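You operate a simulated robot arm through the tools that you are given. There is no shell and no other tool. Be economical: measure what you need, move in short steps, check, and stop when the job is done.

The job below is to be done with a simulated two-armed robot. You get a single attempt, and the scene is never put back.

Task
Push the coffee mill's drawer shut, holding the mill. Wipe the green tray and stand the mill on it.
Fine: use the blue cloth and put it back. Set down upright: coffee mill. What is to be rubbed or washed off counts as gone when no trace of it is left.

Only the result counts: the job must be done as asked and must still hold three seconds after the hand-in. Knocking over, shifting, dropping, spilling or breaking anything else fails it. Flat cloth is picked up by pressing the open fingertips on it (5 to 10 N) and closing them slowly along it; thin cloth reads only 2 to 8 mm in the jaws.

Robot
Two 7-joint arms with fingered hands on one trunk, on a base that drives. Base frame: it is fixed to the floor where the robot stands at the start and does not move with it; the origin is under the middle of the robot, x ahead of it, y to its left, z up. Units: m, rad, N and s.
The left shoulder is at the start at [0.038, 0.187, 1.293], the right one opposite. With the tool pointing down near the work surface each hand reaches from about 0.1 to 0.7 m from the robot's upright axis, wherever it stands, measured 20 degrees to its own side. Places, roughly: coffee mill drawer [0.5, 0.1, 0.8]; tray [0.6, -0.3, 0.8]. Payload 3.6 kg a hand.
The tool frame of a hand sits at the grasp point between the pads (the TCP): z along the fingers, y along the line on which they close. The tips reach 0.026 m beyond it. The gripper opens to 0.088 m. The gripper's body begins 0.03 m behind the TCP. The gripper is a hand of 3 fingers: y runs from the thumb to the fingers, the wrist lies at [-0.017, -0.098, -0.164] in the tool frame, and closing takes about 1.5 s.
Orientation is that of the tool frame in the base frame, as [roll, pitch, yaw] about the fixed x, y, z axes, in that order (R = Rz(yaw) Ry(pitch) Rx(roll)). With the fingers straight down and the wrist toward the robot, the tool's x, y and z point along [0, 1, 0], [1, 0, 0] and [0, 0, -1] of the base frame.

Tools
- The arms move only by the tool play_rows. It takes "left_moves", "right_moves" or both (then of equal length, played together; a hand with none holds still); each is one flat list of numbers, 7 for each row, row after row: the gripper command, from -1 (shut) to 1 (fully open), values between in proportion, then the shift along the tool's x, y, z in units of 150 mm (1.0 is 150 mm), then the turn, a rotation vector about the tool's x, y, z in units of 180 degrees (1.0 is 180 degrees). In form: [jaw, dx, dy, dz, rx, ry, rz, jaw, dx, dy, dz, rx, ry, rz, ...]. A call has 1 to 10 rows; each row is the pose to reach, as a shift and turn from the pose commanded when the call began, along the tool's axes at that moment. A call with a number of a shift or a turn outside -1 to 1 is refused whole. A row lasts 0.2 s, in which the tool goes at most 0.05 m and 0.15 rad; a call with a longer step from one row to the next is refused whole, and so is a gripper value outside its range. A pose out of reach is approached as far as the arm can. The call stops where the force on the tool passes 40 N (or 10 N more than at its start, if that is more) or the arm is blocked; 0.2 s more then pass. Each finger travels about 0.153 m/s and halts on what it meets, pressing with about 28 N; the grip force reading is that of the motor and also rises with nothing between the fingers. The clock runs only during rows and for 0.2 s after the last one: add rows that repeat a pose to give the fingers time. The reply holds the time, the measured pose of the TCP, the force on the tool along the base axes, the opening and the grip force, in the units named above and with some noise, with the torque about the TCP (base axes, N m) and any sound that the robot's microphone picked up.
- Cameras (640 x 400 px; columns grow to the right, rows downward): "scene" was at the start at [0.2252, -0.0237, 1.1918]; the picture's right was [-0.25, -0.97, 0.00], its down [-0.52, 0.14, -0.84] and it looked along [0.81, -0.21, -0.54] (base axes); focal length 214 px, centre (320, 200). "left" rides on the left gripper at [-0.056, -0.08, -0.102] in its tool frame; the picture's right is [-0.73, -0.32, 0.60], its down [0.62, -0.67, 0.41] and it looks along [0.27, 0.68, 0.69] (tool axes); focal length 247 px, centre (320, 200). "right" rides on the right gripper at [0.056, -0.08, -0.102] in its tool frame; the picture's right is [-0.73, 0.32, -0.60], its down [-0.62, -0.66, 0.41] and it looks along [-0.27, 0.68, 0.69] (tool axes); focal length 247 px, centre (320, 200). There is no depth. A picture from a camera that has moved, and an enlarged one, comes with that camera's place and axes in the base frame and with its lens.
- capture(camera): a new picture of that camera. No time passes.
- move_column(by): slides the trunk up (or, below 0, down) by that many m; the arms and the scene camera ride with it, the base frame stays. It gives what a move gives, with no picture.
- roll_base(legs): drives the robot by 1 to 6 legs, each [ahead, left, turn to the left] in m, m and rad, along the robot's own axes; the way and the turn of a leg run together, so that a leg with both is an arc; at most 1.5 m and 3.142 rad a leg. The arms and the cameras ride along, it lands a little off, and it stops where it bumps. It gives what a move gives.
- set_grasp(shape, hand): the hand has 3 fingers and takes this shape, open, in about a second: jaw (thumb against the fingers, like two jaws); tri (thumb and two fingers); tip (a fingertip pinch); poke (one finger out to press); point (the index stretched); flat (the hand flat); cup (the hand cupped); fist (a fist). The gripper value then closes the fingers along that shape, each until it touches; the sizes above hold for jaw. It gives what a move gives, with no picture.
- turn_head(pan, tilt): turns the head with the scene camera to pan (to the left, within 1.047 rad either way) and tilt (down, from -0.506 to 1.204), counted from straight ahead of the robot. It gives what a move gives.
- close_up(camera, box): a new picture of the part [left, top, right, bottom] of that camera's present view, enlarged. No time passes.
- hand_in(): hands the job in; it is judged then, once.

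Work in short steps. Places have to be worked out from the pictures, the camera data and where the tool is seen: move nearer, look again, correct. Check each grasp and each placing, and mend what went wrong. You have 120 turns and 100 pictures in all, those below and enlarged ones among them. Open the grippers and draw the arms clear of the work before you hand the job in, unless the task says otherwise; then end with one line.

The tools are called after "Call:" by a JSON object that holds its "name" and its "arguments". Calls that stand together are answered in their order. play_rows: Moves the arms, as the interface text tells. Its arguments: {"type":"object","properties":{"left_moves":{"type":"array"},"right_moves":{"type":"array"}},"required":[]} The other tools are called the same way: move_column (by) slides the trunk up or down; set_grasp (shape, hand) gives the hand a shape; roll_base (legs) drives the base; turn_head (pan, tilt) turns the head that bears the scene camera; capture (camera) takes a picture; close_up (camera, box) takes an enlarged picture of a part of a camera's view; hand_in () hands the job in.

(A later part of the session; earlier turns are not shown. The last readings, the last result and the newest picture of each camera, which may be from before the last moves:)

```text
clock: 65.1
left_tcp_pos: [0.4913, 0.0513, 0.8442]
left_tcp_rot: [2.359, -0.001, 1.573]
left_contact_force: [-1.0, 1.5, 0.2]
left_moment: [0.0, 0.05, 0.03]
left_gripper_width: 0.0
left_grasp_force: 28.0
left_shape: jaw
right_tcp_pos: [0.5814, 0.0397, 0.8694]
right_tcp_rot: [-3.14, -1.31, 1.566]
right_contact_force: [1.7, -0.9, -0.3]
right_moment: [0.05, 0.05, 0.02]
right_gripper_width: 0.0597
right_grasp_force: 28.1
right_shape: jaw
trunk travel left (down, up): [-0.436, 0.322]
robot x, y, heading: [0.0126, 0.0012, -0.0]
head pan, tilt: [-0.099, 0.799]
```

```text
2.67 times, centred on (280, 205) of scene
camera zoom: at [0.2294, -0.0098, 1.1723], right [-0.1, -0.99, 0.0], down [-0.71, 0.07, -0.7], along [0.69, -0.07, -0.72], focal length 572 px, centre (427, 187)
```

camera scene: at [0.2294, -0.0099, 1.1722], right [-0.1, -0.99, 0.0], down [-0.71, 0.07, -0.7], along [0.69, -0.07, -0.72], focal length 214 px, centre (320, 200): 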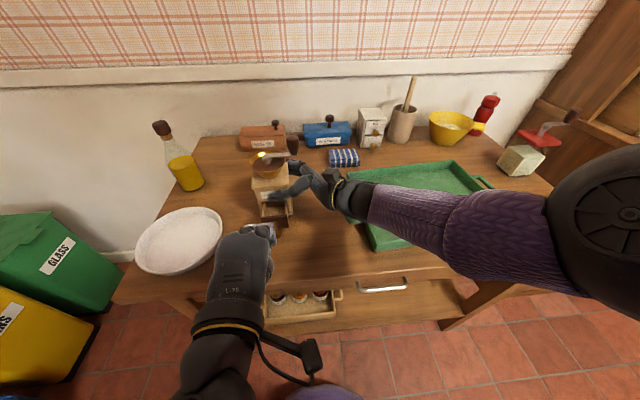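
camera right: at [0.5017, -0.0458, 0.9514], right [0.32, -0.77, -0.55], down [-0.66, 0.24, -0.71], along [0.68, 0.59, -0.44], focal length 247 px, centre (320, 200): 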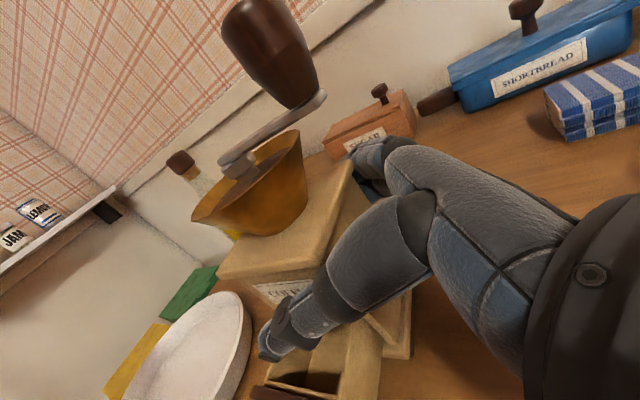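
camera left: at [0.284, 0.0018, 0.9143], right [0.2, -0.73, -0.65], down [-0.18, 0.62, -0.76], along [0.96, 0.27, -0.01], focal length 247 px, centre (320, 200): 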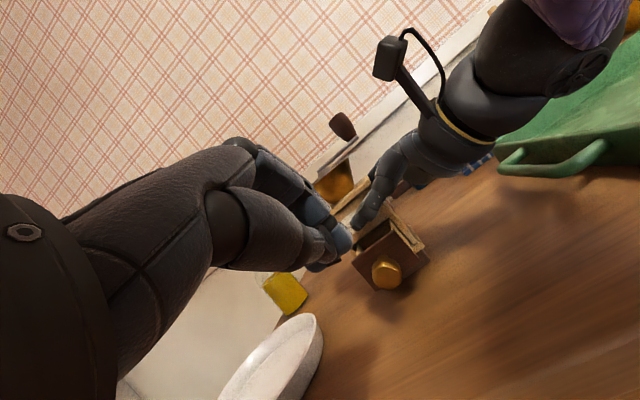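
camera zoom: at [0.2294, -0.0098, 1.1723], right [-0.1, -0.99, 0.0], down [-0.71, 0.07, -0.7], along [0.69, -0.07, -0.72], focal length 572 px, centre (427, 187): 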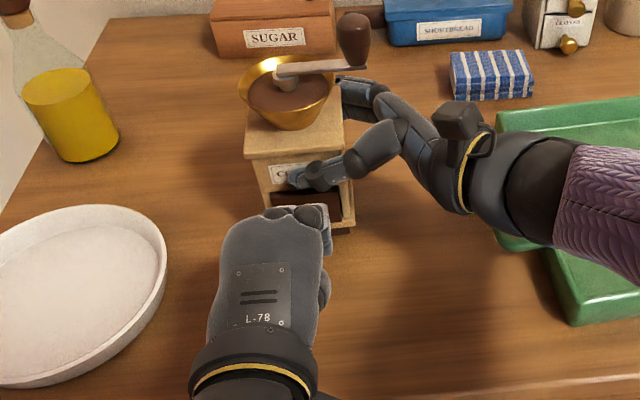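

Call:
{"name": "play_rows", "arguments": {"left_moves": [-1, 0, 0.02, 0.02, 0, 0, 0, -1, 0, 0.04, 0.04, 0, 0, 0, -1, 0, 0.06, 0.06, 0, 0, 0, -1, 0, 0.07, 0.07, 0, 0, 0]}}

Call:
{"name": "close_up", "arguments": {"camera": "scene", "box": [180, 130, 380, 280]}}

Call:
{"name": "capture", "arguments": {"camera": "left"}}

```text
clock: 66.1
left_tcp_pos: [0.5067, 0.0521, 0.8412]
left_tcp_rot: [2.361, -0.001, 1.57]
left_contact_force: [-24.0, -0.9, -0.1]
left_moment: [0.02, 0.3, 0.05]
left_gripper_width: 0.0001
left_grasp_force: 28.8
left_shape: jaw
right_tcp_pos: [0.582, 0.0382, 0.872]
right_tcp_rot: [3.115, -1.308, 1.59]
right_contact_force: [20.6, -1.3, 4.0]
right_moment: [0.19, -0.64, -0.28]
right_gripper_width: 0.0593
right_grasp_force: 28.1
right_shape: jaw
trunk travel left (down, up): [-0.436, 0.322]
robot x, y, heading: [0.0107, 0.0019, -0.004]
head pan, tilt: [-0.099, 0.799]
```

```text
2.67 times, centred on (280, 205) of scene
camera zoom: at [0.2285, -0.0098, 1.1725], right [-0.1, -0.99, 0.0], down [-0.71, 0.07, -0.7], along [0.69, -0.07, -0.72], focal length 572 px, centre (427, 187)
```

zoom: 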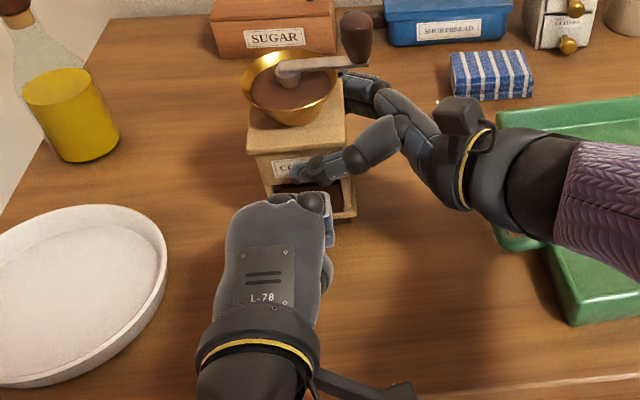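

```text
43 pictures are left
camera left: at [0.3779, -0.0043, 0.859], right [0.19, -0.73, -0.65], down [-0.18, 0.62, -0.76], along [0.96, 0.27, -0.01], focal length 247 px, centre (320, 200)
```

left: 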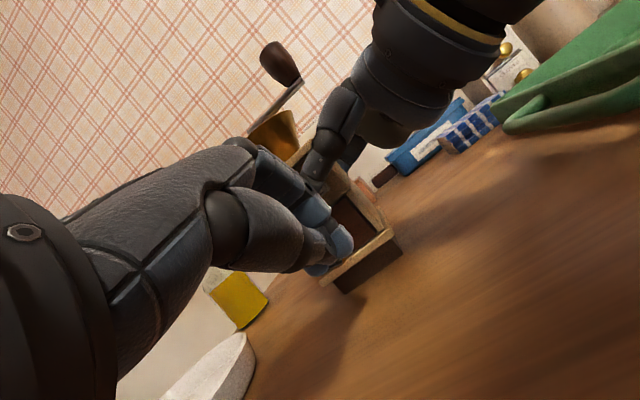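

Force rose to 24 N — it's at the stop. I back the left hand off to see the drawer.

Call:
{"name": "play_rows", "arguments": {"left_moves": [-1, 0, -0.1, -0.1, 0, 0, 0, -1, 0, -0.3, -0.3, 0, 0, 0, -1, 0, -0.5, -0.5, 0, 0, 0, -1, 0, -0.5, -0.5, 0, 0, 0]}}

Call:
{"name": "close_up", "arguments": {"camera": "scene", "box": [220, 130, 380, 250]}}

Call:
{"name": "close_up", "arguments": {"camera": "left", "box": [260, 80, 520, 320]}}

```text
clock: 67.1
left_tcp_pos: [0.4004, 0.0522, 0.8441]
left_tcp_rot: [2.358, -0.001, 1.572]
left_contact_force: [0.1, 0.0, 0.3]
left_moment: [0.0, 0.01, -0.04]
left_gripper_width: 0.0001
left_grasp_force: 27.9
left_shape: jaw
right_tcp_pos: [0.5793, 0.0404, 0.869]
right_tcp_rot: [-3.136, -1.308, 1.565]
right_contact_force: [-0.6, 1.0, -0.1]
right_moment: [0.09, 0.07, 0.03]
right_gripper_width: 0.0597
right_grasp_force: 28.1
right_shape: jaw
trunk travel left (down, up): [-0.436, 0.322]
robot x, y, heading: [0.0102, -0.0002, -0.003]
head pan, tilt: [-0.099, 0.799]
```

```text
3.33 times, centred on (300, 190) of scene
camera zoom: at [0.2293, -0.0097, 1.1722], right [-0.1, -0.99, 0.0], down [-0.71, 0.07, -0.7], along [0.69, -0.07, -0.72], focal length 715 px, centre (387, 233)
```

zoom: 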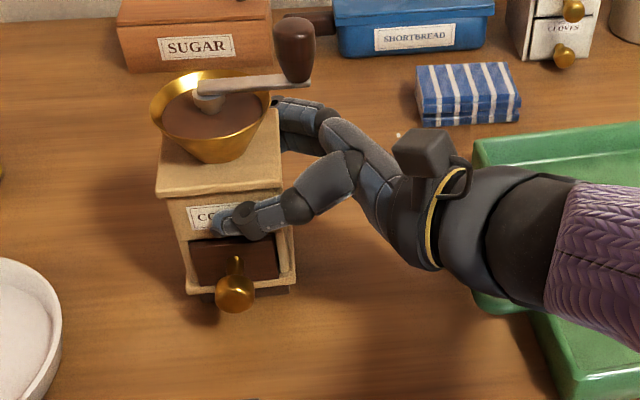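

```text
1.67 times, centred on (390, 200) of left
camera zoom: at [0.2723, -0.0041, 0.8606], right [0.2, -0.73, -0.65], down [-0.18, 0.62, -0.76], along [0.96, 0.27, -0.01], focal length 412 px, centre (203, 200)
```

zoom: 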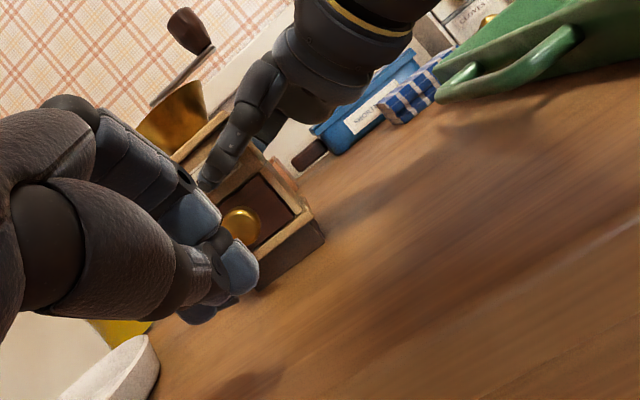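

Drawer is shut flush. Now the left hand retreats and the right hand lifts the mill 6 cm.

Call:
{"name": "play_rows", "arguments": {"left_moves": [-1, 0.05, 0.05, -0.2, 0, 0, 0, -1, 0.25, 0.2, -0.35, 0, 0, 0, -1, 0.45, 0.3, -0.45, 0, 0, 0, -1, 0.65, 0.4, -0.5, 0, 0, 0, -1, 0.85, 0.5, -0.55, 0, 0, 0, -1, 0.98, 0.6, -0.6, 0, 0, 0, -1, 0.98, 0.6, -0.6, 0, 0, 0], "right_moves": [-1, 0.06, 0, -0.016, 0, 0, 0, -1, 0.13, 0, -0.035, 0, 0, 0, -1, 0.2, 0, -0.054, 0, 0, 0, -1, 0.27, 0, -0.073, 0, 0, 0, -1, 0.34, 0, -0.092, 0, 0, 0, -1, 0.39, 0, -0.104, 0, 0, 0, -1, 0.39, 0, -0.104, 0, 0, 0]}}

Call:
{"name": "capture", "arguments": {"camera": "scene"}}

```text
clock: 68.7
left_tcp_pos: [0.4008, 0.2006, 0.9704]
left_tcp_rot: [2.36, -0.002, 1.571]
left_contact_force: [-0.4, 0.4, -0.3]
left_moment: [0.0, -0.01, -0.02]
left_gripper_width: 0.0
left_grasp_force: 27.7
left_shape: jaw
right_tcp_pos: [0.5977, 0.0239, 0.941]
right_tcp_rot: [3.04, -1.289, 1.649]
right_contact_force: [-0.2, -0.1, -3.4]
right_moment: [-0.06, 0.04, 0.0]
right_gripper_width: 0.0601
right_grasp_force: 28.2
right_shape: jaw
trunk travel left (down, up): [-0.436, 0.322]
robot x, y, heading: [0.012, -0.0001, -0.0]
head pan, tilt: [-0.099, 0.799]
```

```text
40 pictures are left
camera scene: at [0.2295, -0.0098, 1.1722], right [-0.1, -0.99, 0.0], down [-0.71, 0.07, -0.7], along [0.69, -0.07, -0.72], focal length 214 px, centre (320, 200)
```

scene: 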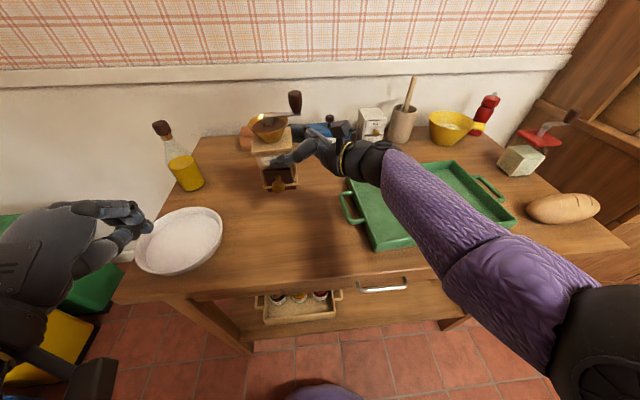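

Lifted, with a small tilt error from the arm's limit; moving right should relax it. I carry it 0.14 m to the right.

Call:
{"name": "play_rows", "arguments": {"right_moves": [-1, -0.05, 0, -0.18, 0, 0, 0, -1, -0.1, 0, -0.36, 0, 0, 0, -1, -0.15, 0, -0.54, 0, 0, 0, -1, -0.2, 0, -0.72, 0, 0, 0, -1, -0.243, 0, -0.9, 0, 0, 0, -1, -0.243, 0, -0.9, 0, 0, 0]}}

Call:
{"name": "capture", "arguments": {"camera": "scene"}}

```text
clock: 70.1
left_tcp_pos: [0.4017, 0.1999, 0.9707]
left_tcp_rot: [2.36, 0.0, 1.573]
left_contact_force: [0.5, -0.2, 0.3]
left_moment: [0.03, 0.01, -0.01]
left_gripper_width: 0.0
left_grasp_force: 28.2
left_shape: jaw
right_tcp_pos: [0.5796, -0.0987, 0.9304]
right_tcp_rot: [-3.141, -1.31, 1.568]
right_contact_force: [-0.5, 0.4, -4.1]
right_moment: [-0.08, 0.05, 0.0]
right_gripper_width: 0.06
right_grasp_force: 28.4
right_shape: jaw
trunk travel left (down, up): [-0.436, 0.322]
robot x, y, heading: [0.0106, 0.0022, -0.002]
head pan, tilt: [-0.099, 0.799]
```

```text
39 pictures are left
camera scene: at [0.2296, -0.0094, 1.1722], right [-0.1, -0.99, 0.0], down [-0.71, 0.07, -0.7], along [0.69, -0.07, -0.72], focal length 214 px, centre (320, 200)
```

scene: 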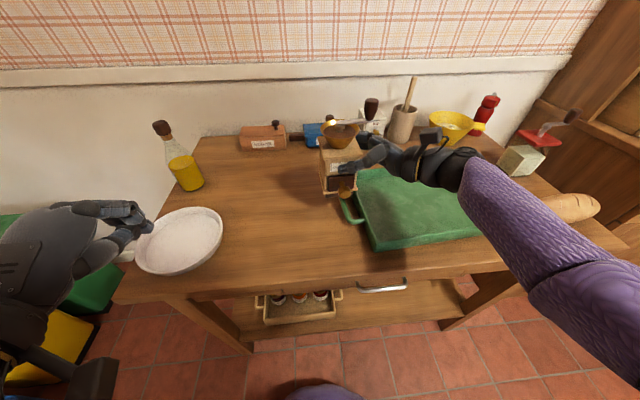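

Orientation is exact again. I carry on another 0.14 m right.

Call:
{"name": "play_rows", "arguments": {"right_moves": [-1, -0.05, 0, -0.18, 0, 0, 0, -1, -0.1, 0, -0.36, 0, 0, 0, -1, -0.15, 0, -0.54, 0, 0, 0, -1, -0.2, 0, -0.72, 0, 0, 0, -1, -0.25, 0, -0.92, 0, 0, 0, -1, -0.25, 0, -0.92, 0, 0, 0]}}

Call:
{"name": "play_rows", "arguments": {"right_moves": [-1, -0.04, 0, -0.15, 0, 0, 0, -1, -0.07, -0.01, -0.28, 0, 0, 0, -1, -0.07, -0.01, -0.28, 0, 0, 0]}}

Call:
{"name": "close_up", "arguments": {"camera": "scene", "box": [320, 80, 560, 270]}}

Call:
{"name": "capture", "arguments": {"camera": "right"}}

```text
clock: 71.5
left_tcp_pos: [0.4014, 0.2002, 0.9697]
left_tcp_rot: [2.36, -0.001, 1.572]
left_contact_force: [-0.2, -0.8, 1.2]
left_moment: [-0.03, 0.01, -0.02]
left_gripper_width: 0.0001
left_grasp_force: 27.9
left_shape: jaw
right_tcp_pos: [0.5806, -0.2391, 0.9317]
right_tcp_rot: [3.141, -1.307, 1.569]
right_contact_force: [0.2, -1.3, -4.0]
right_moment: [-0.04, 0.01, 0.0]
right_gripper_width: 0.0601
right_grasp_force: 27.8
right_shape: jaw
trunk travel left (down, up): [-0.436, 0.322]
robot x, y, heading: [0.0089, 0.0, -0.001]
head pan, tilt: [-0.099, 0.799]
```

```text
clock: 72.3
left_tcp_pos: [0.4008, 0.2, 0.9695]
left_tcp_rot: [2.361, -0.002, 1.574]
left_contact_force: [-0.6, 0.2, 0.9]
left_moment: [0.01, 0.0, -0.02]
left_gripper_width: 0.0
left_grasp_force: 28.2
left_shape: jaw
right_tcp_pos: [0.5779, -0.2841, 0.9312]
right_tcp_rot: [-3.141, -1.308, 1.566]
right_contact_force: [0.4, -0.3, -3.7]
right_moment: [-0.09, 0.02, 0.01]
right_gripper_width: 0.06
right_grasp_force: 28.2
right_shape: jaw
trunk travel left (down, up): [-0.436, 0.322]
robot x, y, heading: [0.0163, 0.0033, -0.001]
head pan, tilt: [-0.099, 0.799]
```

```text
2.11 times, centred on (440, 175) of scene
camera zoom: at [0.2295, -0.0098, 1.1722], right [-0.1, -0.99, 0.0], down [-0.71, 0.07, -0.7], along [0.69, -0.07, -0.72], focal length 452 px, centre (67, 253)
```

zoom: 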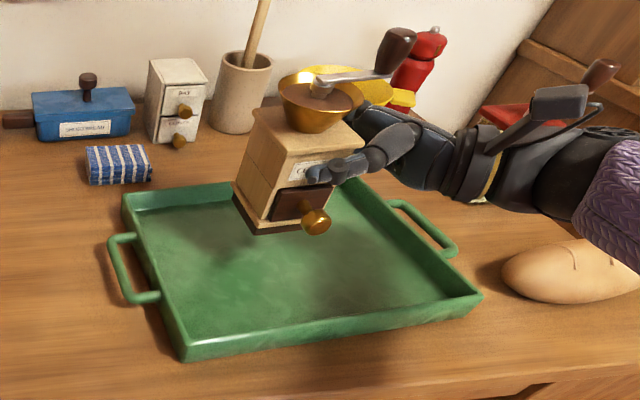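

```text
37 pictures are left
camera right: at [0.4997, -0.3701, 1.0127], right [0.32, -0.77, -0.55], down [-0.66, 0.24, -0.71], along [0.68, 0.59, -0.44], focal length 247 px, centre (320, 200)
```

right: 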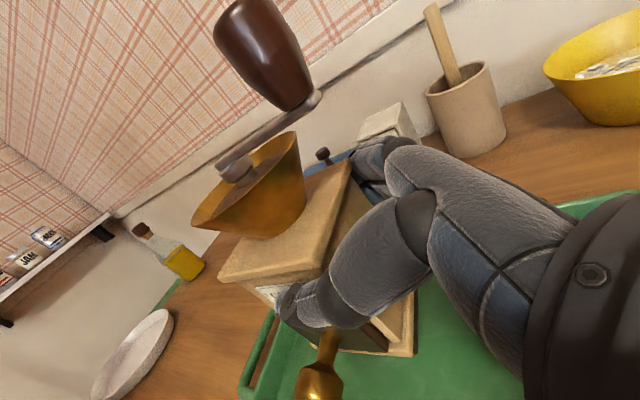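

I check that the drawer is still shut and the tray clean before lowering.

Call:
{"name": "close_up", "arguments": {"camera": "scene", "box": [390, 110, 470, 180]}}

Call:
{"name": "close_up", "arguments": {"camera": "scene", "box": [360, 140, 510, 225]}}

```text
5.71 times, centred on (430, 145) of scene
camera zoom: at [0.2295, -0.0098, 1.1722], right [-0.1, -0.99, 0.0], down [-0.71, 0.07, -0.7], along [0.69, -0.07, -0.72], focal length 1226 px, centre (-309, 514)
```

zoom: 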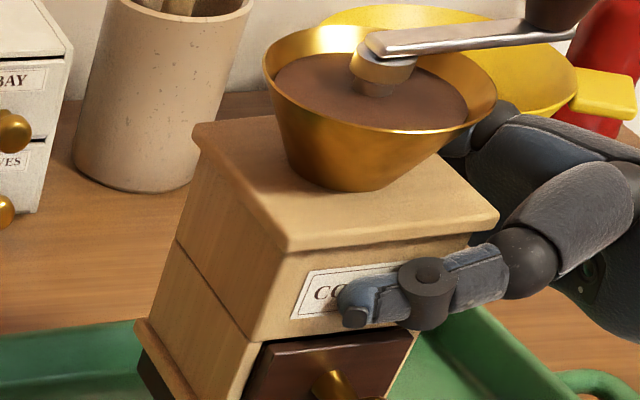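

```text
4.27 times, centred on (435, 182) of scene
camera zoom: at [0.2295, -0.0098, 1.1722], right [-0.1, -0.99, 0.0], down [-0.71, 0.07, -0.7], along [0.69, -0.07, -0.72], focal length 915 px, centre (-171, 275)
```

zoom: 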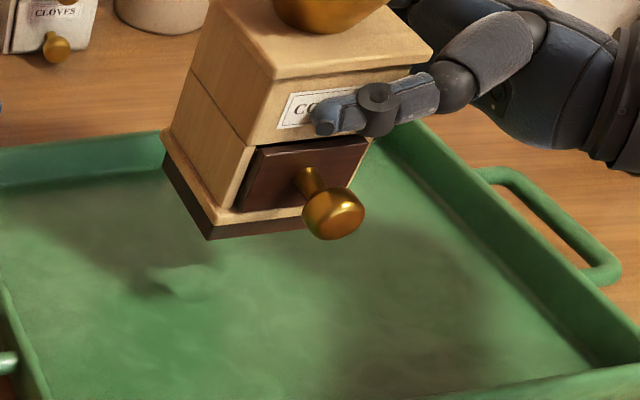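

Drawer shut. I lower 5 cm, then feel for contact.

Call:
{"name": "play_rows", "arguments": {"right_moves": [-1, -0.08, 0, 0.0215, 0, 0, 0, -1, -0.16, 0, 0.043, 0, 0, 0, -1, -0.24, 0, 0.0645, 0, 0, 0, -1, -0.31, 0, 0.083, 0, 0, 0, -1, -0.31, 0, 0.083, 0, 0, 0]}}

Call:
{"name": "play_rows", "arguments": {"right_moves": [-1, -0.02, 0, 0.0054, 0, 0, 0, -1, -0.035, 0, 0.0094, 0, 0, 0, -1, -0.035, 0, 0.0094, 0, 0, 0]}}

Call:
{"name": "close_up", "arguments": {"camera": "scene", "box": [360, 120, 510, 235]}}

```text
clock: 73.5
left_tcp_pos: [0.4019, 0.1998, 0.9707]
left_tcp_rot: [2.359, -0.001, 1.57]
left_contact_force: [-0.7, -0.4, -0.6]
left_moment: [0.01, 0.0, 0.01]
left_gripper_width: 0.0
left_grasp_force: 28.2
left_shape: jaw
right_tcp_pos: [0.5732, -0.2827, 0.8887]
right_tcp_rot: [3.138, -1.31, 1.572]
right_contact_force: [0.1, 0.1, -4.5]
right_moment: [-0.06, 0.0, 0.03]
right_gripper_width: 0.0597
right_grasp_force: 27.6
right_shape: jaw
right hand out of reach, approached as far as the arm can: row 4, 5
trunk travel left (down, up): [-0.436, 0.322]
robot x, y, heading: [0.0094, 0.0014, -0.003]
head pan, tilt: [-0.099, 0.799]
```

```text
clock: 74.3
left_tcp_pos: [0.4, 0.1989, 0.9701]
left_tcp_rot: [2.359, -0.002, 1.573]
left_contact_force: [0.7, -0.7, -0.4]
left_moment: [-0.01, 0.01, 0.04]
left_gripper_width: 0.0
left_grasp_force: 27.9
left_shape: jaw
right_tcp_pos: [0.5715, -0.2815, 0.8838]
right_tcp_rot: [-3.136, -1.308, 1.561]
right_contact_force: [-0.4, 0.2, -3.3]
right_moment: [-0.09, 0.0, 0.0]
right_gripper_width: 0.0599
right_grasp_force: 27.5
right_shape: jaw
trunk travel left (down, up): [-0.436, 0.322]
robot x, y, heading: [0.0071, 0.0017, -0.001]
head pan, tilt: [-0.099, 0.799]
```

```text
3.48 times, centred on (435, 178) of scene
camera zoom: at [0.2297, -0.01, 1.1722], right [-0.1, -0.99, 0.0], down [-0.71, 0.07, -0.7], along [0.69, -0.07, -0.72], focal length 746 px, centre (-80, 278)
```

zoom: 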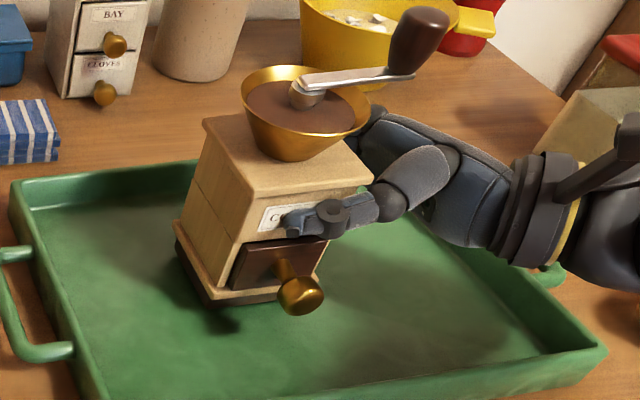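

Arm is at its reach; I use the trunk to lower the last millimetres.

Call:
{"name": "move_column", "arguments": {"by": -0.006}}

Call:
{"name": "move_column", "arguments": {"by": -0.0025}}

```text
clock: 74.8
left_tcp_pos: [0.4019, 0.1993, 0.9649]
left_tcp_rot: [2.358, 0.0, 1.571]
left_contact_force: [-0.2, -0.2, -1.1]
left_moment: [0.01, -0.01, 0.02]
left_gripper_width: 0.0002
left_grasp_force: 27.6
left_shape: jaw
right_tcp_pos: [0.5719, -0.2809, 0.8778]
right_tcp_rot: [-3.138, -1.309, 1.564]
right_contact_force: [0.3, -0.1, -0.8]
right_moment: [-0.03, 0.04, -0.01]
right_gripper_width: 0.0598
right_grasp_force: 27.8
right_shape: jaw
trunk travel left (down, up): [-0.43, 0.328]
robot x, y, heading: [0.0113, -0.0005, -0.002]
head pan, tilt: [-0.099, 0.799]
```

```text
clock: 75.4
left_tcp_pos: [0.401, 0.1973, 0.9625]
left_tcp_rot: [2.359, -0.001, 1.571]
left_contact_force: [-0.4, -1.0, 0.3]
left_moment: [0.02, 0.02, 0.01]
left_gripper_width: 0.0
left_grasp_force: 28.3
left_shape: jaw
right_tcp_pos: [0.5727, -0.2816, 0.8766]
right_tcp_rot: [3.134, -1.31, 1.575]
right_contact_force: [0.5, -3.8, 6.6]
right_moment: [0.17, -0.07, 0.01]
right_gripper_width: 0.0598
right_grasp_force: 27.9
right_shape: jaw
trunk travel left (down, up): [-0.427, 0.33]
robot x, y, heading: [0.0136, 0.0023, -0.002]
head pan, tilt: [-0.099, 0.799]
```

Contact confirmed (6.6 N upward). I open, back out to the right with a slight rise, then go up.

Call:
{"name": "play_rows", "arguments": {"right_moves": [-0.4, 0, 0, 0, 0, 0, 0, 0.3, 0, 0, 0, 0, 0, 0, 1, 0, 0, 0, 0, 0, 0, 1, 0, 0, 0, 0, 0, 0, 1, 0, 0, 0, 0, 0, 0, 1, 0, 0, -0.13, 0, 0, 0, 1, 0, 0, -0.28, 0, 0, 0, 1, 0, 0, -0.43, 0, 0, 0, 1, 0.02, 0, -0.6, 0, 0, 0]}}

Call:
{"name": "capture", "arguments": {"camera": "scene"}}

```text
clock: 77.4
left_tcp_pos: [0.4006, 0.197, 0.9627]
left_tcp_rot: [2.361, -0.001, 1.572]
left_contact_force: [-0.2, -1.0, -0.4]
left_moment: [0.0, -0.02, 0.02]
left_gripper_width: 0.0
left_grasp_force: 27.5
left_shape: jaw
right_tcp_pos: [0.5586, -0.3612, 0.9083]
right_tcp_rot: [-3.141, -1.311, 1.567]
right_contact_force: [-0.8, 0.0, 0.4]
right_moment: [-0.01, -0.01, 0.0]
right_gripper_width: 0.0878
right_grasp_force: 0.0
right_shape: jaw
right hand out of reach, approached as far as the arm can: row 6, 7, 8, 9
trunk travel left (down, up): [-0.427, 0.33]
robot x, y, heading: [0.011, 0.0011, -0.001]
head pan, tilt: [-0.099, 0.799]
```

```text
33 pictures are left
camera scene: at [0.2299, -0.0102, 1.1634], right [-0.1, -0.99, 0.0], down [-0.71, 0.07, -0.7], along [0.69, -0.07, -0.72], focal length 214 px, centre (320, 200)
```

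scene: 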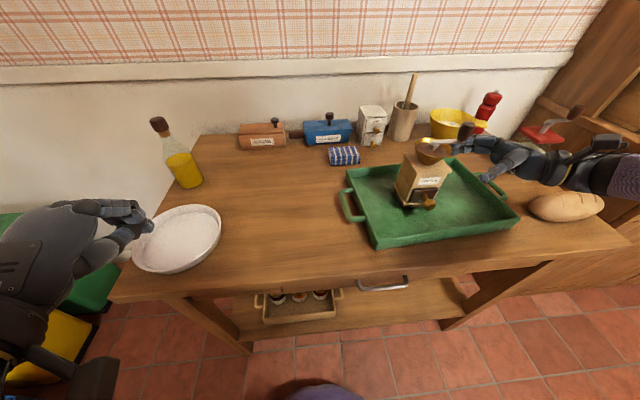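

The mill stands upright in the tray. I retract the right hand to the right, then back and up.

Call:
{"name": "play_rows", "arguments": {"right_moves": [1, 0, -0.1, -0.15, 0, 0, 0, 1, 0, -0.25, -0.3, 0, 0, 0, 1, 0.1, -0.45, -0.35, 0, 0, 0, 1, 0.3, -0.65, -0.4, 0, 0, 0, 1, 0.5, -0.8, -0.4, 0, 0, 0, 1, 0.6, -0.9, -0.4, 0, 0, 0], "left_moves": [0, 0, 0, 0, 0, 0, 0, 1, 0, 0, 0, 0, 0, 0, 1, 0, 0, 0, 0, 0, 0, 1, 0, 0, 0, 0, 0, 0, 1, 0, 0, 0, 0, 0, 0, 1, 0, 0, 0, 0, 0, 0]}}

Call:
{"name": "turn_head", "arguments": {"pan": -0.4, "tilt": 0.65}}

Call:
{"name": "capture", "arguments": {"camera": "scene"}}

```text
clock: 78.8
left_tcp_pos: [0.402, 0.198, 0.9632]
left_tcp_rot: [2.358, -0.001, 1.573]
left_contact_force: [0.5, -0.2, 0.2]
left_moment: [0.0, 0.01, 0.01]
left_gripper_width: 0.0878
left_grasp_force: 0.0
left_shape: jaw
right_tcp_pos: [0.4226, -0.3958, 1.0111]
right_tcp_rot: [-3.14, -1.309, 1.567]
right_contact_force: [-0.1, -0.7, 0.3]
right_moment: [-0.03, 0.0, 0.0]
right_gripper_width: 0.0879
right_grasp_force: 0.1
right_shape: jaw
trunk travel left (down, up): [-0.427, 0.33]
robot x, y, heading: [0.0105, 0.0006, 0.001]
head pan, tilt: [-0.099, 0.799]
```

```text
clock: 79.6
left_tcp_pos: [0.4014, 0.1969, 0.9629]
left_tcp_rot: [2.359, -0.002, 1.574]
left_contact_force: [0.2, 0.1, 0.1]
left_moment: [-0.02, 0.02, -0.01]
left_gripper_width: 0.0877
left_grasp_force: 0.1
left_shape: jaw
right_tcp_pos: [0.4236, -0.3954, 1.01]
right_tcp_rot: [3.141, -1.311, 1.569]
right_contact_force: [0.2, 0.2, 0.5]
right_moment: [0.02, -0.02, 0.0]
right_gripper_width: 0.0879
right_grasp_force: 0.0
right_shape: jaw
trunk travel left (down, up): [-0.427, 0.33]
robot x, y, heading: [0.0107, 0.0036, -0.004]
head pan, tilt: [-0.4, 0.649]
```

```text
32 pictures are left
camera scene: at [0.2296, -0.0355, 1.1759], right [-0.39, -0.92, 0.0], down [-0.56, 0.24, -0.8], along [0.73, -0.31, -0.6], focal length 214 px, centre (320, 200)
```

scene: 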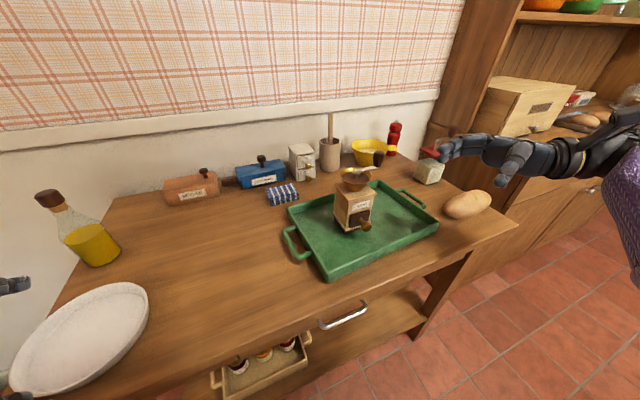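

Arms are clear. I check the drawer, tray floor and cloth in enlarged views.

Call:
{"name": "close_up", "arguments": {"camera": "scene", "box": [320, 160, 400, 250]}}

Call:
{"name": "close_up", "arguments": {"camera": "scene", "box": [260, 150, 450, 290]}}

Call:
{"name": "capture", "arguments": {"camera": "right"}}

```text
4.44 times, centred on (360, 205) of scene
camera zoom: at [0.2296, -0.0355, 1.1759], right [-0.39, -0.92, 0.0], down [-0.56, 0.24, -0.8], along [0.73, -0.31, -0.6], focal length 953 px, centre (142, 178)
```

zoom: 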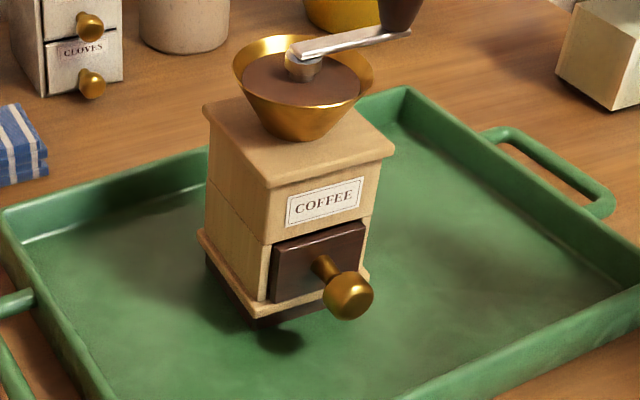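

```text
2.86 times, centred on (355, 220) of scene
camera zoom: at [0.2296, -0.0355, 1.1759], right [-0.39, -0.92, 0.0], down [-0.56, 0.24, -0.8], along [0.73, -0.31, -0.6], focal length 613 px, centre (220, 143)
```

zoom: 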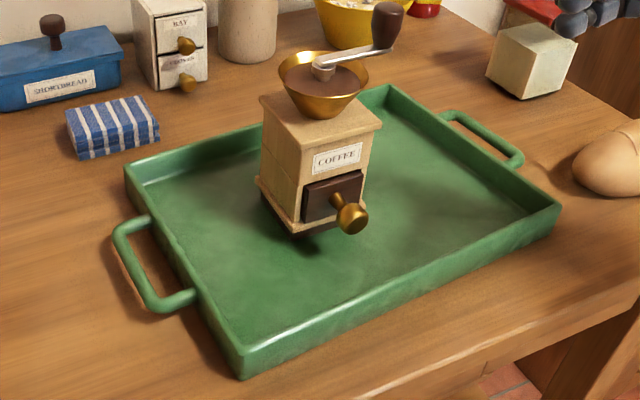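

```text
29 pictures are left
camera right: at [0.3448, -0.4814, 1.0918], right [0.32, -0.77, -0.55], down [-0.66, 0.24, -0.71], along [0.68, 0.59, -0.44], focal length 247 px, centre (320, 200)
```

right: 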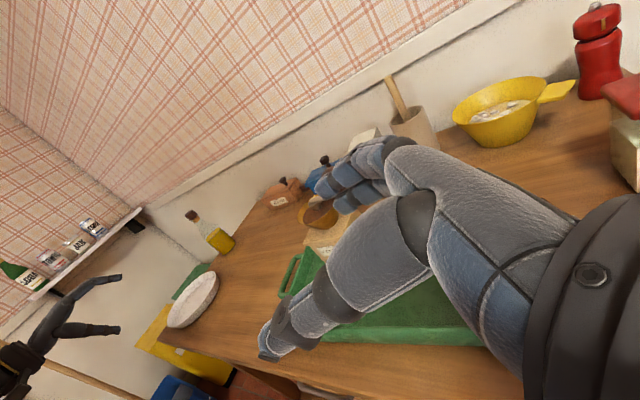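

The drawer front may protrude slightly; I enlarge further.

Call:
{"name": "close_up", "arguments": {"camera": "scene", "box": [332, 200, 380, 240]}}

```text
10.00 times, centred on (356, 220) of scene
camera zoom: at [0.2296, -0.0355, 1.1759], right [-0.39, -0.92, 0.0], down [-0.56, 0.24, -0.8], along [0.73, -0.31, -0.6], focal length 2145 px, centre (-40, 0)
```

zoom: 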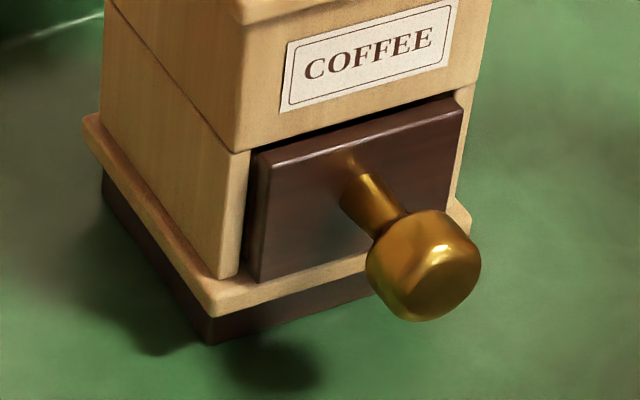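

The drawer slid out a few mm during the lift (arm tilted briefly). I'll push it shut again while holding the mill: first bring the right hand in front, then strafe the base 0.32 m right so both arms repeat the same poses.

Call:
{"name": "play_rows", "arguments": {"right_moves": [1, 0.05, 0, 0.2, 0, 0, 0, 1, 0.1, 0, 0.4, 0, 0, 0, 1, 0.15, 0, 0.6, 0, 0, 0, 1, 0.2, 0, 0.8, 0, 0, 0, 1, 0.24, 0, 0.95, 0, 0, 0, 1, 0.24, 0, 0.95, 0, 0, 0]}}

Call:
{"name": "play_rows", "arguments": {"right_moves": [1, 0.05, 0, 0.2, 0, 0, 0, 1, 0.1, 0, 0.4, 0, 0, 0, 1, 0.15, 0, 0.6, 0, 0, 0, 1, 0.2, 0, 0.8, 0, 0, 0, 1, 0.23, 0, 0.9, 0, 0, 0, 1, 0.23, 0, 0.9, 0, 0, 0]}}

Call:
{"name": "roll_base", "arguments": {"legs": [[0, -0.16, 0]]}}

Call:
{"name": "capture", "arguments": {"camera": "scene"}}

```text
clock: 81.0
left_tcp_pos: [0.4015, 0.1983, 0.9628]
left_tcp_rot: [2.361, -0.002, 1.573]
left_contact_force: [-0.1, 1.1, -0.1]
left_moment: [0.0, 0.0, 0.03]
left_gripper_width: 0.0876
left_grasp_force: 0.1
left_shape: jaw
right_tcp_pos: [0.4224, -0.2485, 1.0067]
right_tcp_rot: [3.141, -1.309, 1.567]
right_contact_force: [0.3, 0.6, 0.2]
right_moment: [0.0, 0.01, 0.04]
right_gripper_width: 0.0877
right_grasp_force: 0.0
right_shape: jaw
trunk travel left (down, up): [-0.427, 0.33]
robot x, y, heading: [0.0104, 0.0005, -0.0]
head pan, tilt: [-0.4, 0.649]
```

```text
clock: 82.4
left_tcp_pos: [0.4019, 0.197, 0.9627]
left_tcp_rot: [2.36, -0.001, 1.573]
left_contact_force: [0.2, 0.1, -0.3]
left_moment: [-0.01, 0.02, -0.01]
left_gripper_width: 0.0876
left_grasp_force: 0.2
left_shape: jaw
right_tcp_pos: [0.4247, -0.1095, 1.0063]
right_tcp_rot: [-3.14, -1.307, 1.567]
right_contact_force: [0.8, -0.1, -0.8]
right_moment: [-0.01, 0.0, 0.0]
right_gripper_width: 0.0876
right_grasp_force: 0.1
right_shape: jaw
trunk travel left (down, up): [-0.427, 0.33]
robot x, y, heading: [0.0096, -0.0005, -0.001]
head pan, tilt: [-0.4, 0.649]
```

```text
clock: 83.8
left_tcp_pos: [0.4013, 0.0355, 0.9625]
left_tcp_rot: [2.36, -0.002, 1.57]
left_contact_force: [-0.8, 0.4, -0.4]
left_moment: [0.03, -0.01, 0.02]
left_gripper_width: 0.0878
left_grasp_force: 0.0
left_shape: jaw
right_tcp_pos: [0.4236, -0.2734, 1.0059]
right_tcp_rot: [3.139, -1.308, 1.571]
right_contact_force: [0.6, -0.9, -0.5]
right_moment: [0.05, -0.02, -0.02]
right_gripper_width: 0.0879
right_grasp_force: 0.1
right_shape: jaw
trunk travel left (down, up): [-0.427, 0.33]
robot x, y, heading: [0.0128, -0.1603, -0.0]
head pan, tilt: [-0.4, 0.649]
```

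```text
27 pictures are left
camera scene: at [0.229, -0.1986, 1.1759], right [-0.39, -0.92, 0.0], down [-0.56, 0.24, -0.8], along [0.73, -0.31, -0.61], focal length 214 px, centre (320, 200)
```

scene: 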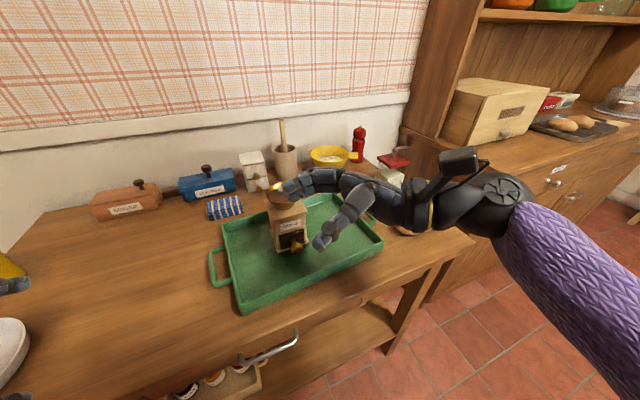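

Clear all around. I strafe the remaining 0.16 m (plus 2 cm ahead) and set the head as before.

Call:
{"name": "roll_base", "arguments": {"legs": [[0.02, -0.16, 0]]}}

Call:
{"name": "turn_head", "arguments": {"pan": 0.05, "tilt": 0.8}}

Call:
{"name": "capture", "arguments": {"camera": "scene"}}

```text
clock: 85.2
left_tcp_pos: [0.4214, -0.1265, 0.9621]
left_tcp_rot: [2.36, -0.002, 1.574]
left_contact_force: [-0.9, -0.5, 0.3]
left_moment: [-0.01, 0.03, 0.02]
left_gripper_width: 0.0876
left_grasp_force: 0.1
left_shape: jaw
right_tcp_pos: [0.4457, -0.4325, 1.0057]
right_tcp_rot: [3.14, -1.312, 1.571]
right_contact_force: [0.2, 0.5, -0.1]
right_moment: [0.01, 0.0, 0.04]
right_gripper_width: 0.0878
right_grasp_force: 0.1
right_shape: jaw
trunk travel left (down, up): [-0.427, 0.33]
robot x, y, heading: [0.0266, -0.3278, -0.001]
head pan, tilt: [-0.4, 0.649]
```

```text
clock: 86.1
left_tcp_pos: [0.4216, -0.1245, 0.9629]
left_tcp_rot: [2.358, 0.0, 1.571]
left_contact_force: [0.5, 0.2, 0.1]
left_moment: [0.0, 0.01, 0.02]
left_gripper_width: 0.0878
left_grasp_force: 0.1
left_shape: jaw
right_tcp_pos: [0.4449, -0.4324, 1.0054]
right_tcp_rot: [-3.137, -1.309, 1.565]
right_contact_force: [-0.4, 0.2, 0.6]
right_moment: [0.0, 0.0, 0.01]
right_gripper_width: 0.0877
right_grasp_force: 0.1
right_shape: jaw
trunk travel left (down, up): [-0.427, 0.33]
robot x, y, heading: [0.0269, -0.3204, -0.001]
head pan, tilt: [0.051, 0.799]
```

```text
26 pictures are left
camera scene: at [0.2498, -0.3205, 1.1634], right [0.05, -1.0, 0.0], down [-0.72, -0.03, -0.7], along [0.7, 0.03, -0.72], focal length 214 px, centre (320, 200)
```

scene: 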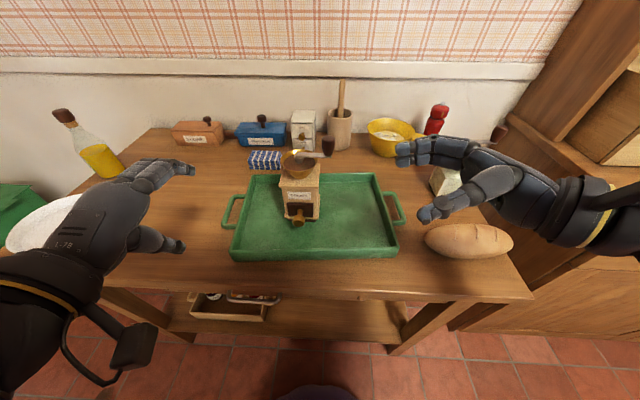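

Good front view; I enlarge the mill.

Call:
{"name": "close_up", "arguments": {"camera": "scene", "box": [250, 130, 350, 235]}}

```text
3.81 times, centred on (300, 182) of scene
camera zoom: at [0.2498, -0.3205, 1.1634], right [0.05, -1.0, 0.0], down [-0.72, -0.03, -0.7], along [0.7, 0.03, -0.72], focal length 817 px, centre (396, 267)
```

zoom: 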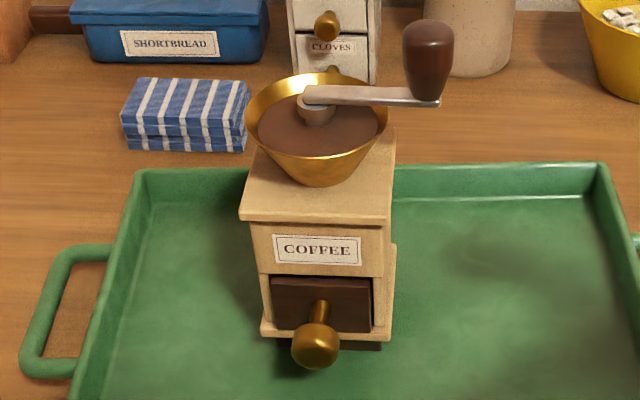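

Knob end ≈ (0.505,-0.266,0.83). I bring the right hand to the start of a straight approach along the finger axis.

Call:
{"name": "play_rows", "arguments": {"right_moves": [1, -0.1, 0.18, 0.04, 0, 0, 0, 1, -0.2, 0.36, 0.08, 0, 0, 0, 1, -0.32, 0.54, 0.12, 0, 0, 0, 1, -0.44, 0.7, 0.16, 0, 0, 0, 1, -0.567, 0.853, 0.2, 0, 0, 0, 1, -0.567, 0.853, 0.2, 0, 0, 0]}}

Call:
{"name": "capture", "arguments": {"camera": "right"}}

```text
clock: 87.5
left_tcp_pos: [0.4208, -0.1245, 0.9623]
left_tcp_rot: [2.357, -0.001, 1.573]
left_contact_force: [-0.2, -0.4, 0.0]
left_moment: [-0.01, 0.01, -0.01]
left_gripper_width: 0.0877
left_grasp_force: 0.0
left_shape: jaw
right_tcp_pos: [0.574, -0.4244, 0.9162]
right_tcp_rot: [3.14, -1.308, 1.57]
right_contact_force: [-0.2, -0.3, 0.4]
right_moment: [-0.01, -0.02, -0.01]
right_gripper_width: 0.0875
right_grasp_force: 0.0
right_shape: jaw
trunk travel left (down, up): [-0.427, 0.33]
robot x, y, heading: [0.0297, -0.3255, -0.004]
head pan, tilt: [0.051, 0.799]
```

```text
24 pictures are left
camera right: at [0.4946, -0.5101, 0.997], right [0.32, -0.77, -0.55], down [-0.66, 0.24, -0.71], along [0.68, 0.59, -0.44], focal length 247 px, centre (320, 200)
```

right: 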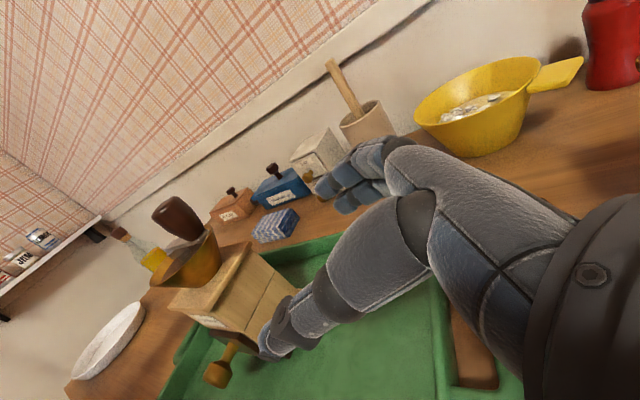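

I advance along the fingers to the previous grasp pose and close gently.

Call:
{"name": "play_rows", "arguments": {"right_moves": [1, 0, 0, 0.2, 0, 0, 0, 1, 0, 0, 0.4, 0, 0, 0, 1, 0, 0, 0.6, 0, 0, 0, 1, 0, 0, 0.75, 0, 0, 0, 1, 0, 0, 0.87, 0, 0, 0, 1, 0, 0, 0.97, 0, 0, 0, 1, 0, 0, 0.97, 0, 0, 0]}}

Call:
{"name": "close_up", "arguments": {"camera": "scene", "box": [250, 130, 410, 235]}}

```text
clock: 89.1
left_tcp_pos: [0.4214, -0.1231, 0.9623]
left_tcp_rot: [2.358, -0.001, 1.573]
left_contact_force: [-0.4, -0.5, 0.5]
left_moment: [0.02, 0.0, -0.01]
left_gripper_width: 0.0877
left_grasp_force: 0.0
left_shape: jaw
right_tcp_pos: [0.5742, -0.2866, 0.877]
right_tcp_rot: [3.14, -1.303, 1.569]
right_contact_force: [-0.3, -1.6, -0.8]
right_moment: [0.0, 0.01, 0.02]
right_gripper_width: 0.088
right_grasp_force: 0.1
right_shape: jaw
trunk travel left (down, up): [-0.427, 0.33]
robot x, y, heading: [0.0303, -0.3216, -0.0]
head pan, tilt: [0.051, 0.799]
```

```text
3.81 times, centred on (330, 182) of scene
camera zoom: at [0.2497, -0.3203, 1.1634], right [0.05, -1.0, 0.0], down [-0.72, -0.04, -0.7], along [0.7, 0.03, -0.72], focal length 817 px, centre (282, 267)
```

zoom: 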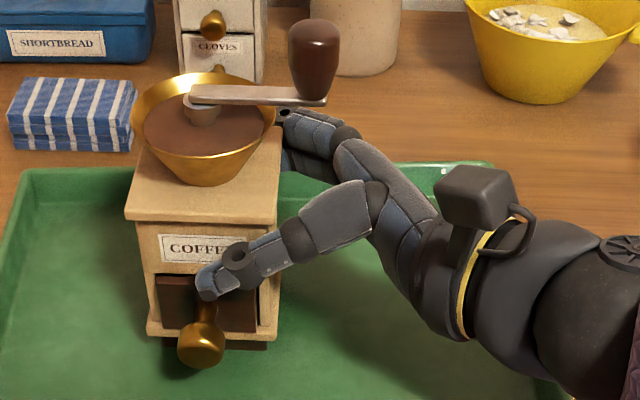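

I close the right hand on the body while the left, closed, moves in front of the knob.

Call:
{"name": "play_rows", "arguments": {"right_moves": [1, 0, 0, 0, 0, 0, 0, 0.7, 0, 0, 0, 0, 0, 0, 0.4, 0, 0, 0, 0, 0, 0, 0, 0, 0, 0, 0, 0, 0, -1, 0, 0, 0, 0, 0, 0, -1, 0, 0, 0, 0, 0, 0, -1, 0, 0, 0, 0, 0, 0, -1, 0, 0, 0, 0, 0, 0], "left_moves": [0, -0.16, -0.05, 0.05, 0, 0, 0, -1, -0.33, -0.1, 0.1, 0, 0, 0, -1, -0.49, -0.15, 0.15, 0, 0, 0, -1, -0.65, -0.2, 0.2, 0, 0, 0, -1, -0.8, -0.25, 0.25, 0, 0, 0, -1, -0.953, -0.283, 0.283, 0, 0, 0, -1, -0.953, -0.283, 0.283, 0, 0, 0, -1, -0.953, -0.283, 0.283, 0, 0, 0]}}

Call:
{"name": "capture", "arguments": {"camera": "left"}}

```text
clock: 89.9
left_tcp_pos: [0.4158, -0.1553, 0.9216]
left_tcp_rot: [2.359, -0.175, 1.487]
left_contact_force: [0.0, 0.9, 0.0]
left_moment: [0.01, 0.01, -0.02]
left_gripper_width: 0.0001
left_grasp_force: 27.7
left_shape: jaw
right_tcp_pos: [0.5754, -0.287, 0.8769]
right_tcp_rot: [3.135, -1.302, 1.573]
right_contact_force: [-1.4, 1.7, -0.4]
right_moment: [-0.01, -0.03, 0.04]
right_gripper_width: 0.0606
right_grasp_force: 25.0
right_shape: jaw
trunk travel left (down, up): [-0.427, 0.33]
robot x, y, heading: [0.0292, -0.3214, 0.002]
head pan, tilt: [0.051, 0.799]
stopped in row 3 (left hand): the arm was blocked; the commanded pose is now the measured one
```

```text
22 pictures are left
camera left: at [0.2832, -0.2007, 0.927], right [0.15, -0.63, -0.77], down [-0.12, 0.76, -0.64], along [0.98, 0.18, 0.04], focal length 247 px, centre (320, 200)
```

left: 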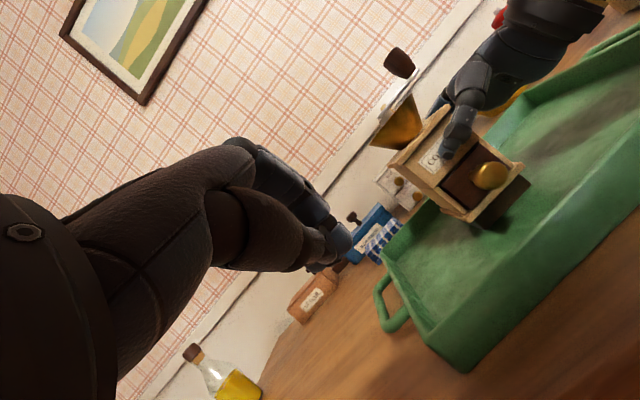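

The left arm was blocked mid-way; I look at the scene to see why.

Call:
{"name": "capture", "arguments": {"camera": "scene"}}

```text
21 pictures are left
camera scene: at [0.2496, -0.3201, 1.1634], right [0.05, -1.0, 0.0], down [-0.72, -0.04, -0.7], along [0.7, 0.03, -0.72], focal length 214 px, centre (320, 200)
```

scene: 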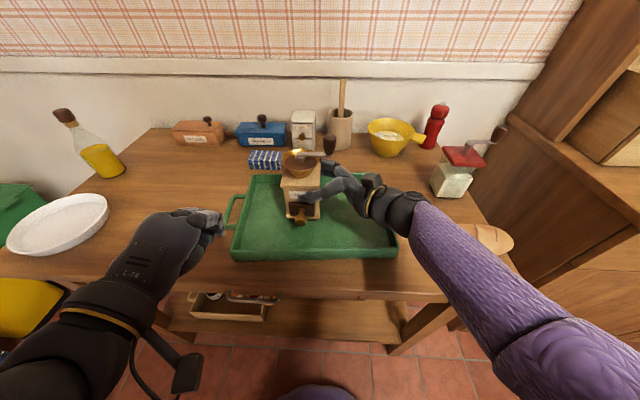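

No external obstacle — likely an arm joint limit. I restore the left hand's orientation slightly higher.

Call:
{"name": "play_rows", "arguments": {"left_moves": [-1, 0.023, 0.09, -0.09, 0.0005, -0.0103, -0.029, -1, 0.046, 0.185, -0.186, 0.001, -0.0206, -0.0581, -1, 0.046, 0.185, -0.186, 0.001, -0.0206, -0.0581]}}

Call:
{"name": "play_rows", "arguments": {"left_moves": [-1, -0.1, 0, 0, 0, 0, 0, -1, -0.2, 0, 0, 0, 0, 0, -1, -0.3, 0, 0, 0, 0, 0, -1, -0.4, 0, 0, 0, 0, 0, -1, -0.5, 0, 0, 0, 0, 0, -1, -0.6, 0, 0, 0, 0, 0, -1, -0.7, 0, 0, 0, 0, 0, -1, -0.76, 0, 0, 0, 0, 0]}}

```text
clock: 90.7
left_tcp_pos: [0.4159, -0.1433, 0.9589]
left_tcp_rot: [2.347, -0.066, 1.538]
left_contact_force: [0.7, -0.6, 0.8]
left_moment: [0.0, 0.0, 0.04]
left_gripper_width: 0.0001
left_grasp_force: 28.3
left_shape: jaw
right_tcp_pos: [0.5756, -0.2871, 0.8775]
right_tcp_rot: [3.133, -1.302, 1.574]
right_contact_force: [-0.5, 0.7, -0.3]
right_moment: [-0.01, -0.04, 0.04]
right_gripper_width: 0.0603
right_grasp_force: 28.5
right_shape: jaw
trunk travel left (down, up): [-0.427, 0.33]
robot x, y, heading: [0.0326, -0.3211, -0.002]
head pan, tilt: [0.051, 0.799]
```

```text
clock: 91.2
left_tcp_pos: [0.4111, -0.1579, 0.9493]
left_tcp_rot: [2.349, -0.145, 1.498]
left_contact_force: [0.4, -0.3, 0.2]
left_moment: [-0.01, -0.03, 0.0]
left_gripper_width: 0.0
left_grasp_force: 27.7
left_shape: jaw
right_tcp_pos: [0.5757, -0.2867, 0.8773]
right_tcp_rot: [3.135, -1.302, 1.571]
right_contact_force: [-0.8, 1.4, 0.0]
right_moment: [0.0, -0.04, 0.0]
right_gripper_width: 0.0598
right_grasp_force: 28.0
right_shape: jaw
trunk travel left (down, up): [-0.427, 0.33]
robot x, y, heading: [0.029, -0.3228, -0.0]
head pan, tilt: [0.051, 0.799]
stopped in row 2 (left hand): the arm was blocked; the commanded pose is now the measured one
```

The hand is ~2–3 cm nearer the torso than last time; I shift it forward, restore orientation, then go right.

Call:
{"name": "play_rows", "arguments": {"left_moves": [-1, 0.1, 0.06, 0.06, 0, -0.01, -0.025, -1, 0.1, 0.13, 0.13, 0, -0.0168, -0.049, -1, 0.1, 0.16, 0.16, 0, -0.0168, -0.049, -1, 0.1, 0.16, 0.16, 0, -0.0168, -0.049]}}

```text
clock: 92.2
left_tcp_pos: [0.4356, -0.1377, 0.9388]
left_tcp_rot: [2.372, -0.048, 1.542]
left_contact_force: [0.4, -0.1, -1.0]
left_moment: [0.0, -0.01, -0.03]
left_gripper_width: 0.0001
left_grasp_force: 27.7
left_shape: jaw
right_tcp_pos: [0.5758, -0.2871, 0.8763]
right_tcp_rot: [3.133, -1.302, 1.574]
right_contact_force: [0.2, -0.7, 0.3]
right_moment: [0.01, -0.08, 0.06]
right_gripper_width: 0.0601
right_grasp_force: 28.1
right_shape: jaw
trunk travel left (down, up): [-0.427, 0.33]
robot x, y, heading: [0.0328, -0.3272, 0.001]
head pan, tilt: [0.051, 0.799]
```

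Still hindered. I reduce the forward tilt to 30° (wrist further from the torso) and then move right.

Call:
{"name": "play_rows", "arguments": {"left_moves": [-1, 0.05, 0, 0, 0.03, 0, 0, -1, 0.1, 0, 0, 0.06, 0, 0, -1, 0.1, 0, 0, 0.083, 0, 0, -1, 0.1, 0, 0, 0.083, 0, 0]}}

Call:
{"name": "play_rows", "arguments": {"left_moves": [-1, -0.1, 0, 0, 0, 0, 0, -1, -0.2, 0, 0, 0, 0, 0, -1, -0.3, 0, 0, 0, 0, 0, -1, -0.4, 0, 0, 0, 0, 0, -1, -0.4, 0, 0, 0, 0, 0]}}

```text
clock: 93.2
left_tcp_pos: [0.4444, -0.1276, 0.9493]
left_tcp_rot: [2.614, -0.008, 1.561]
left_contact_force: [-0.8, 0.1, 1.5]
left_moment: [0.02, 0.02, 0.01]
left_gripper_width: 0.0002
left_grasp_force: 28.2
left_shape: jaw
right_tcp_pos: [0.5752, -0.2882, 0.876]
right_tcp_rot: [3.134, -1.301, 1.573]
right_contact_force: [-1.4, -0.9, -0.9]
right_moment: [-0.02, -0.04, -0.01]
right_gripper_width: 0.0602
right_grasp_force: 28.1
right_shape: jaw
trunk travel left (down, up): [-0.427, 0.33]
robot x, y, heading: [0.0312, -0.3225, 0.0]
head pan, tilt: [0.051, 0.799]
```

```text
clock: 94.1
left_tcp_pos: [0.4468, -0.1429, 0.9435]
left_tcp_rot: [2.595, -0.153, 1.521]
left_contact_force: [0.3, -0.3, -1.1]
left_moment: [0.0, 0.0, 0.01]
left_gripper_width: 0.0002
left_grasp_force: 28.1
left_shape: jaw
right_tcp_pos: [0.5748, -0.2871, 0.8767]
right_tcp_rot: [3.138, -1.302, 1.569]
right_contact_force: [-0.4, 0.2, -0.3]
right_moment: [0.01, -0.01, 0.01]
right_gripper_width: 0.0603
right_grasp_force: 27.9
right_shape: jaw
trunk travel left (down, up): [-0.427, 0.33]
robot x, y, heading: [0.0309, -0.3213, -0.005]
head pan, tilt: [0.051, 0.799]
stopped in row 4 (left hand): the arm was blocked; the commanded pose is now the measured one
```

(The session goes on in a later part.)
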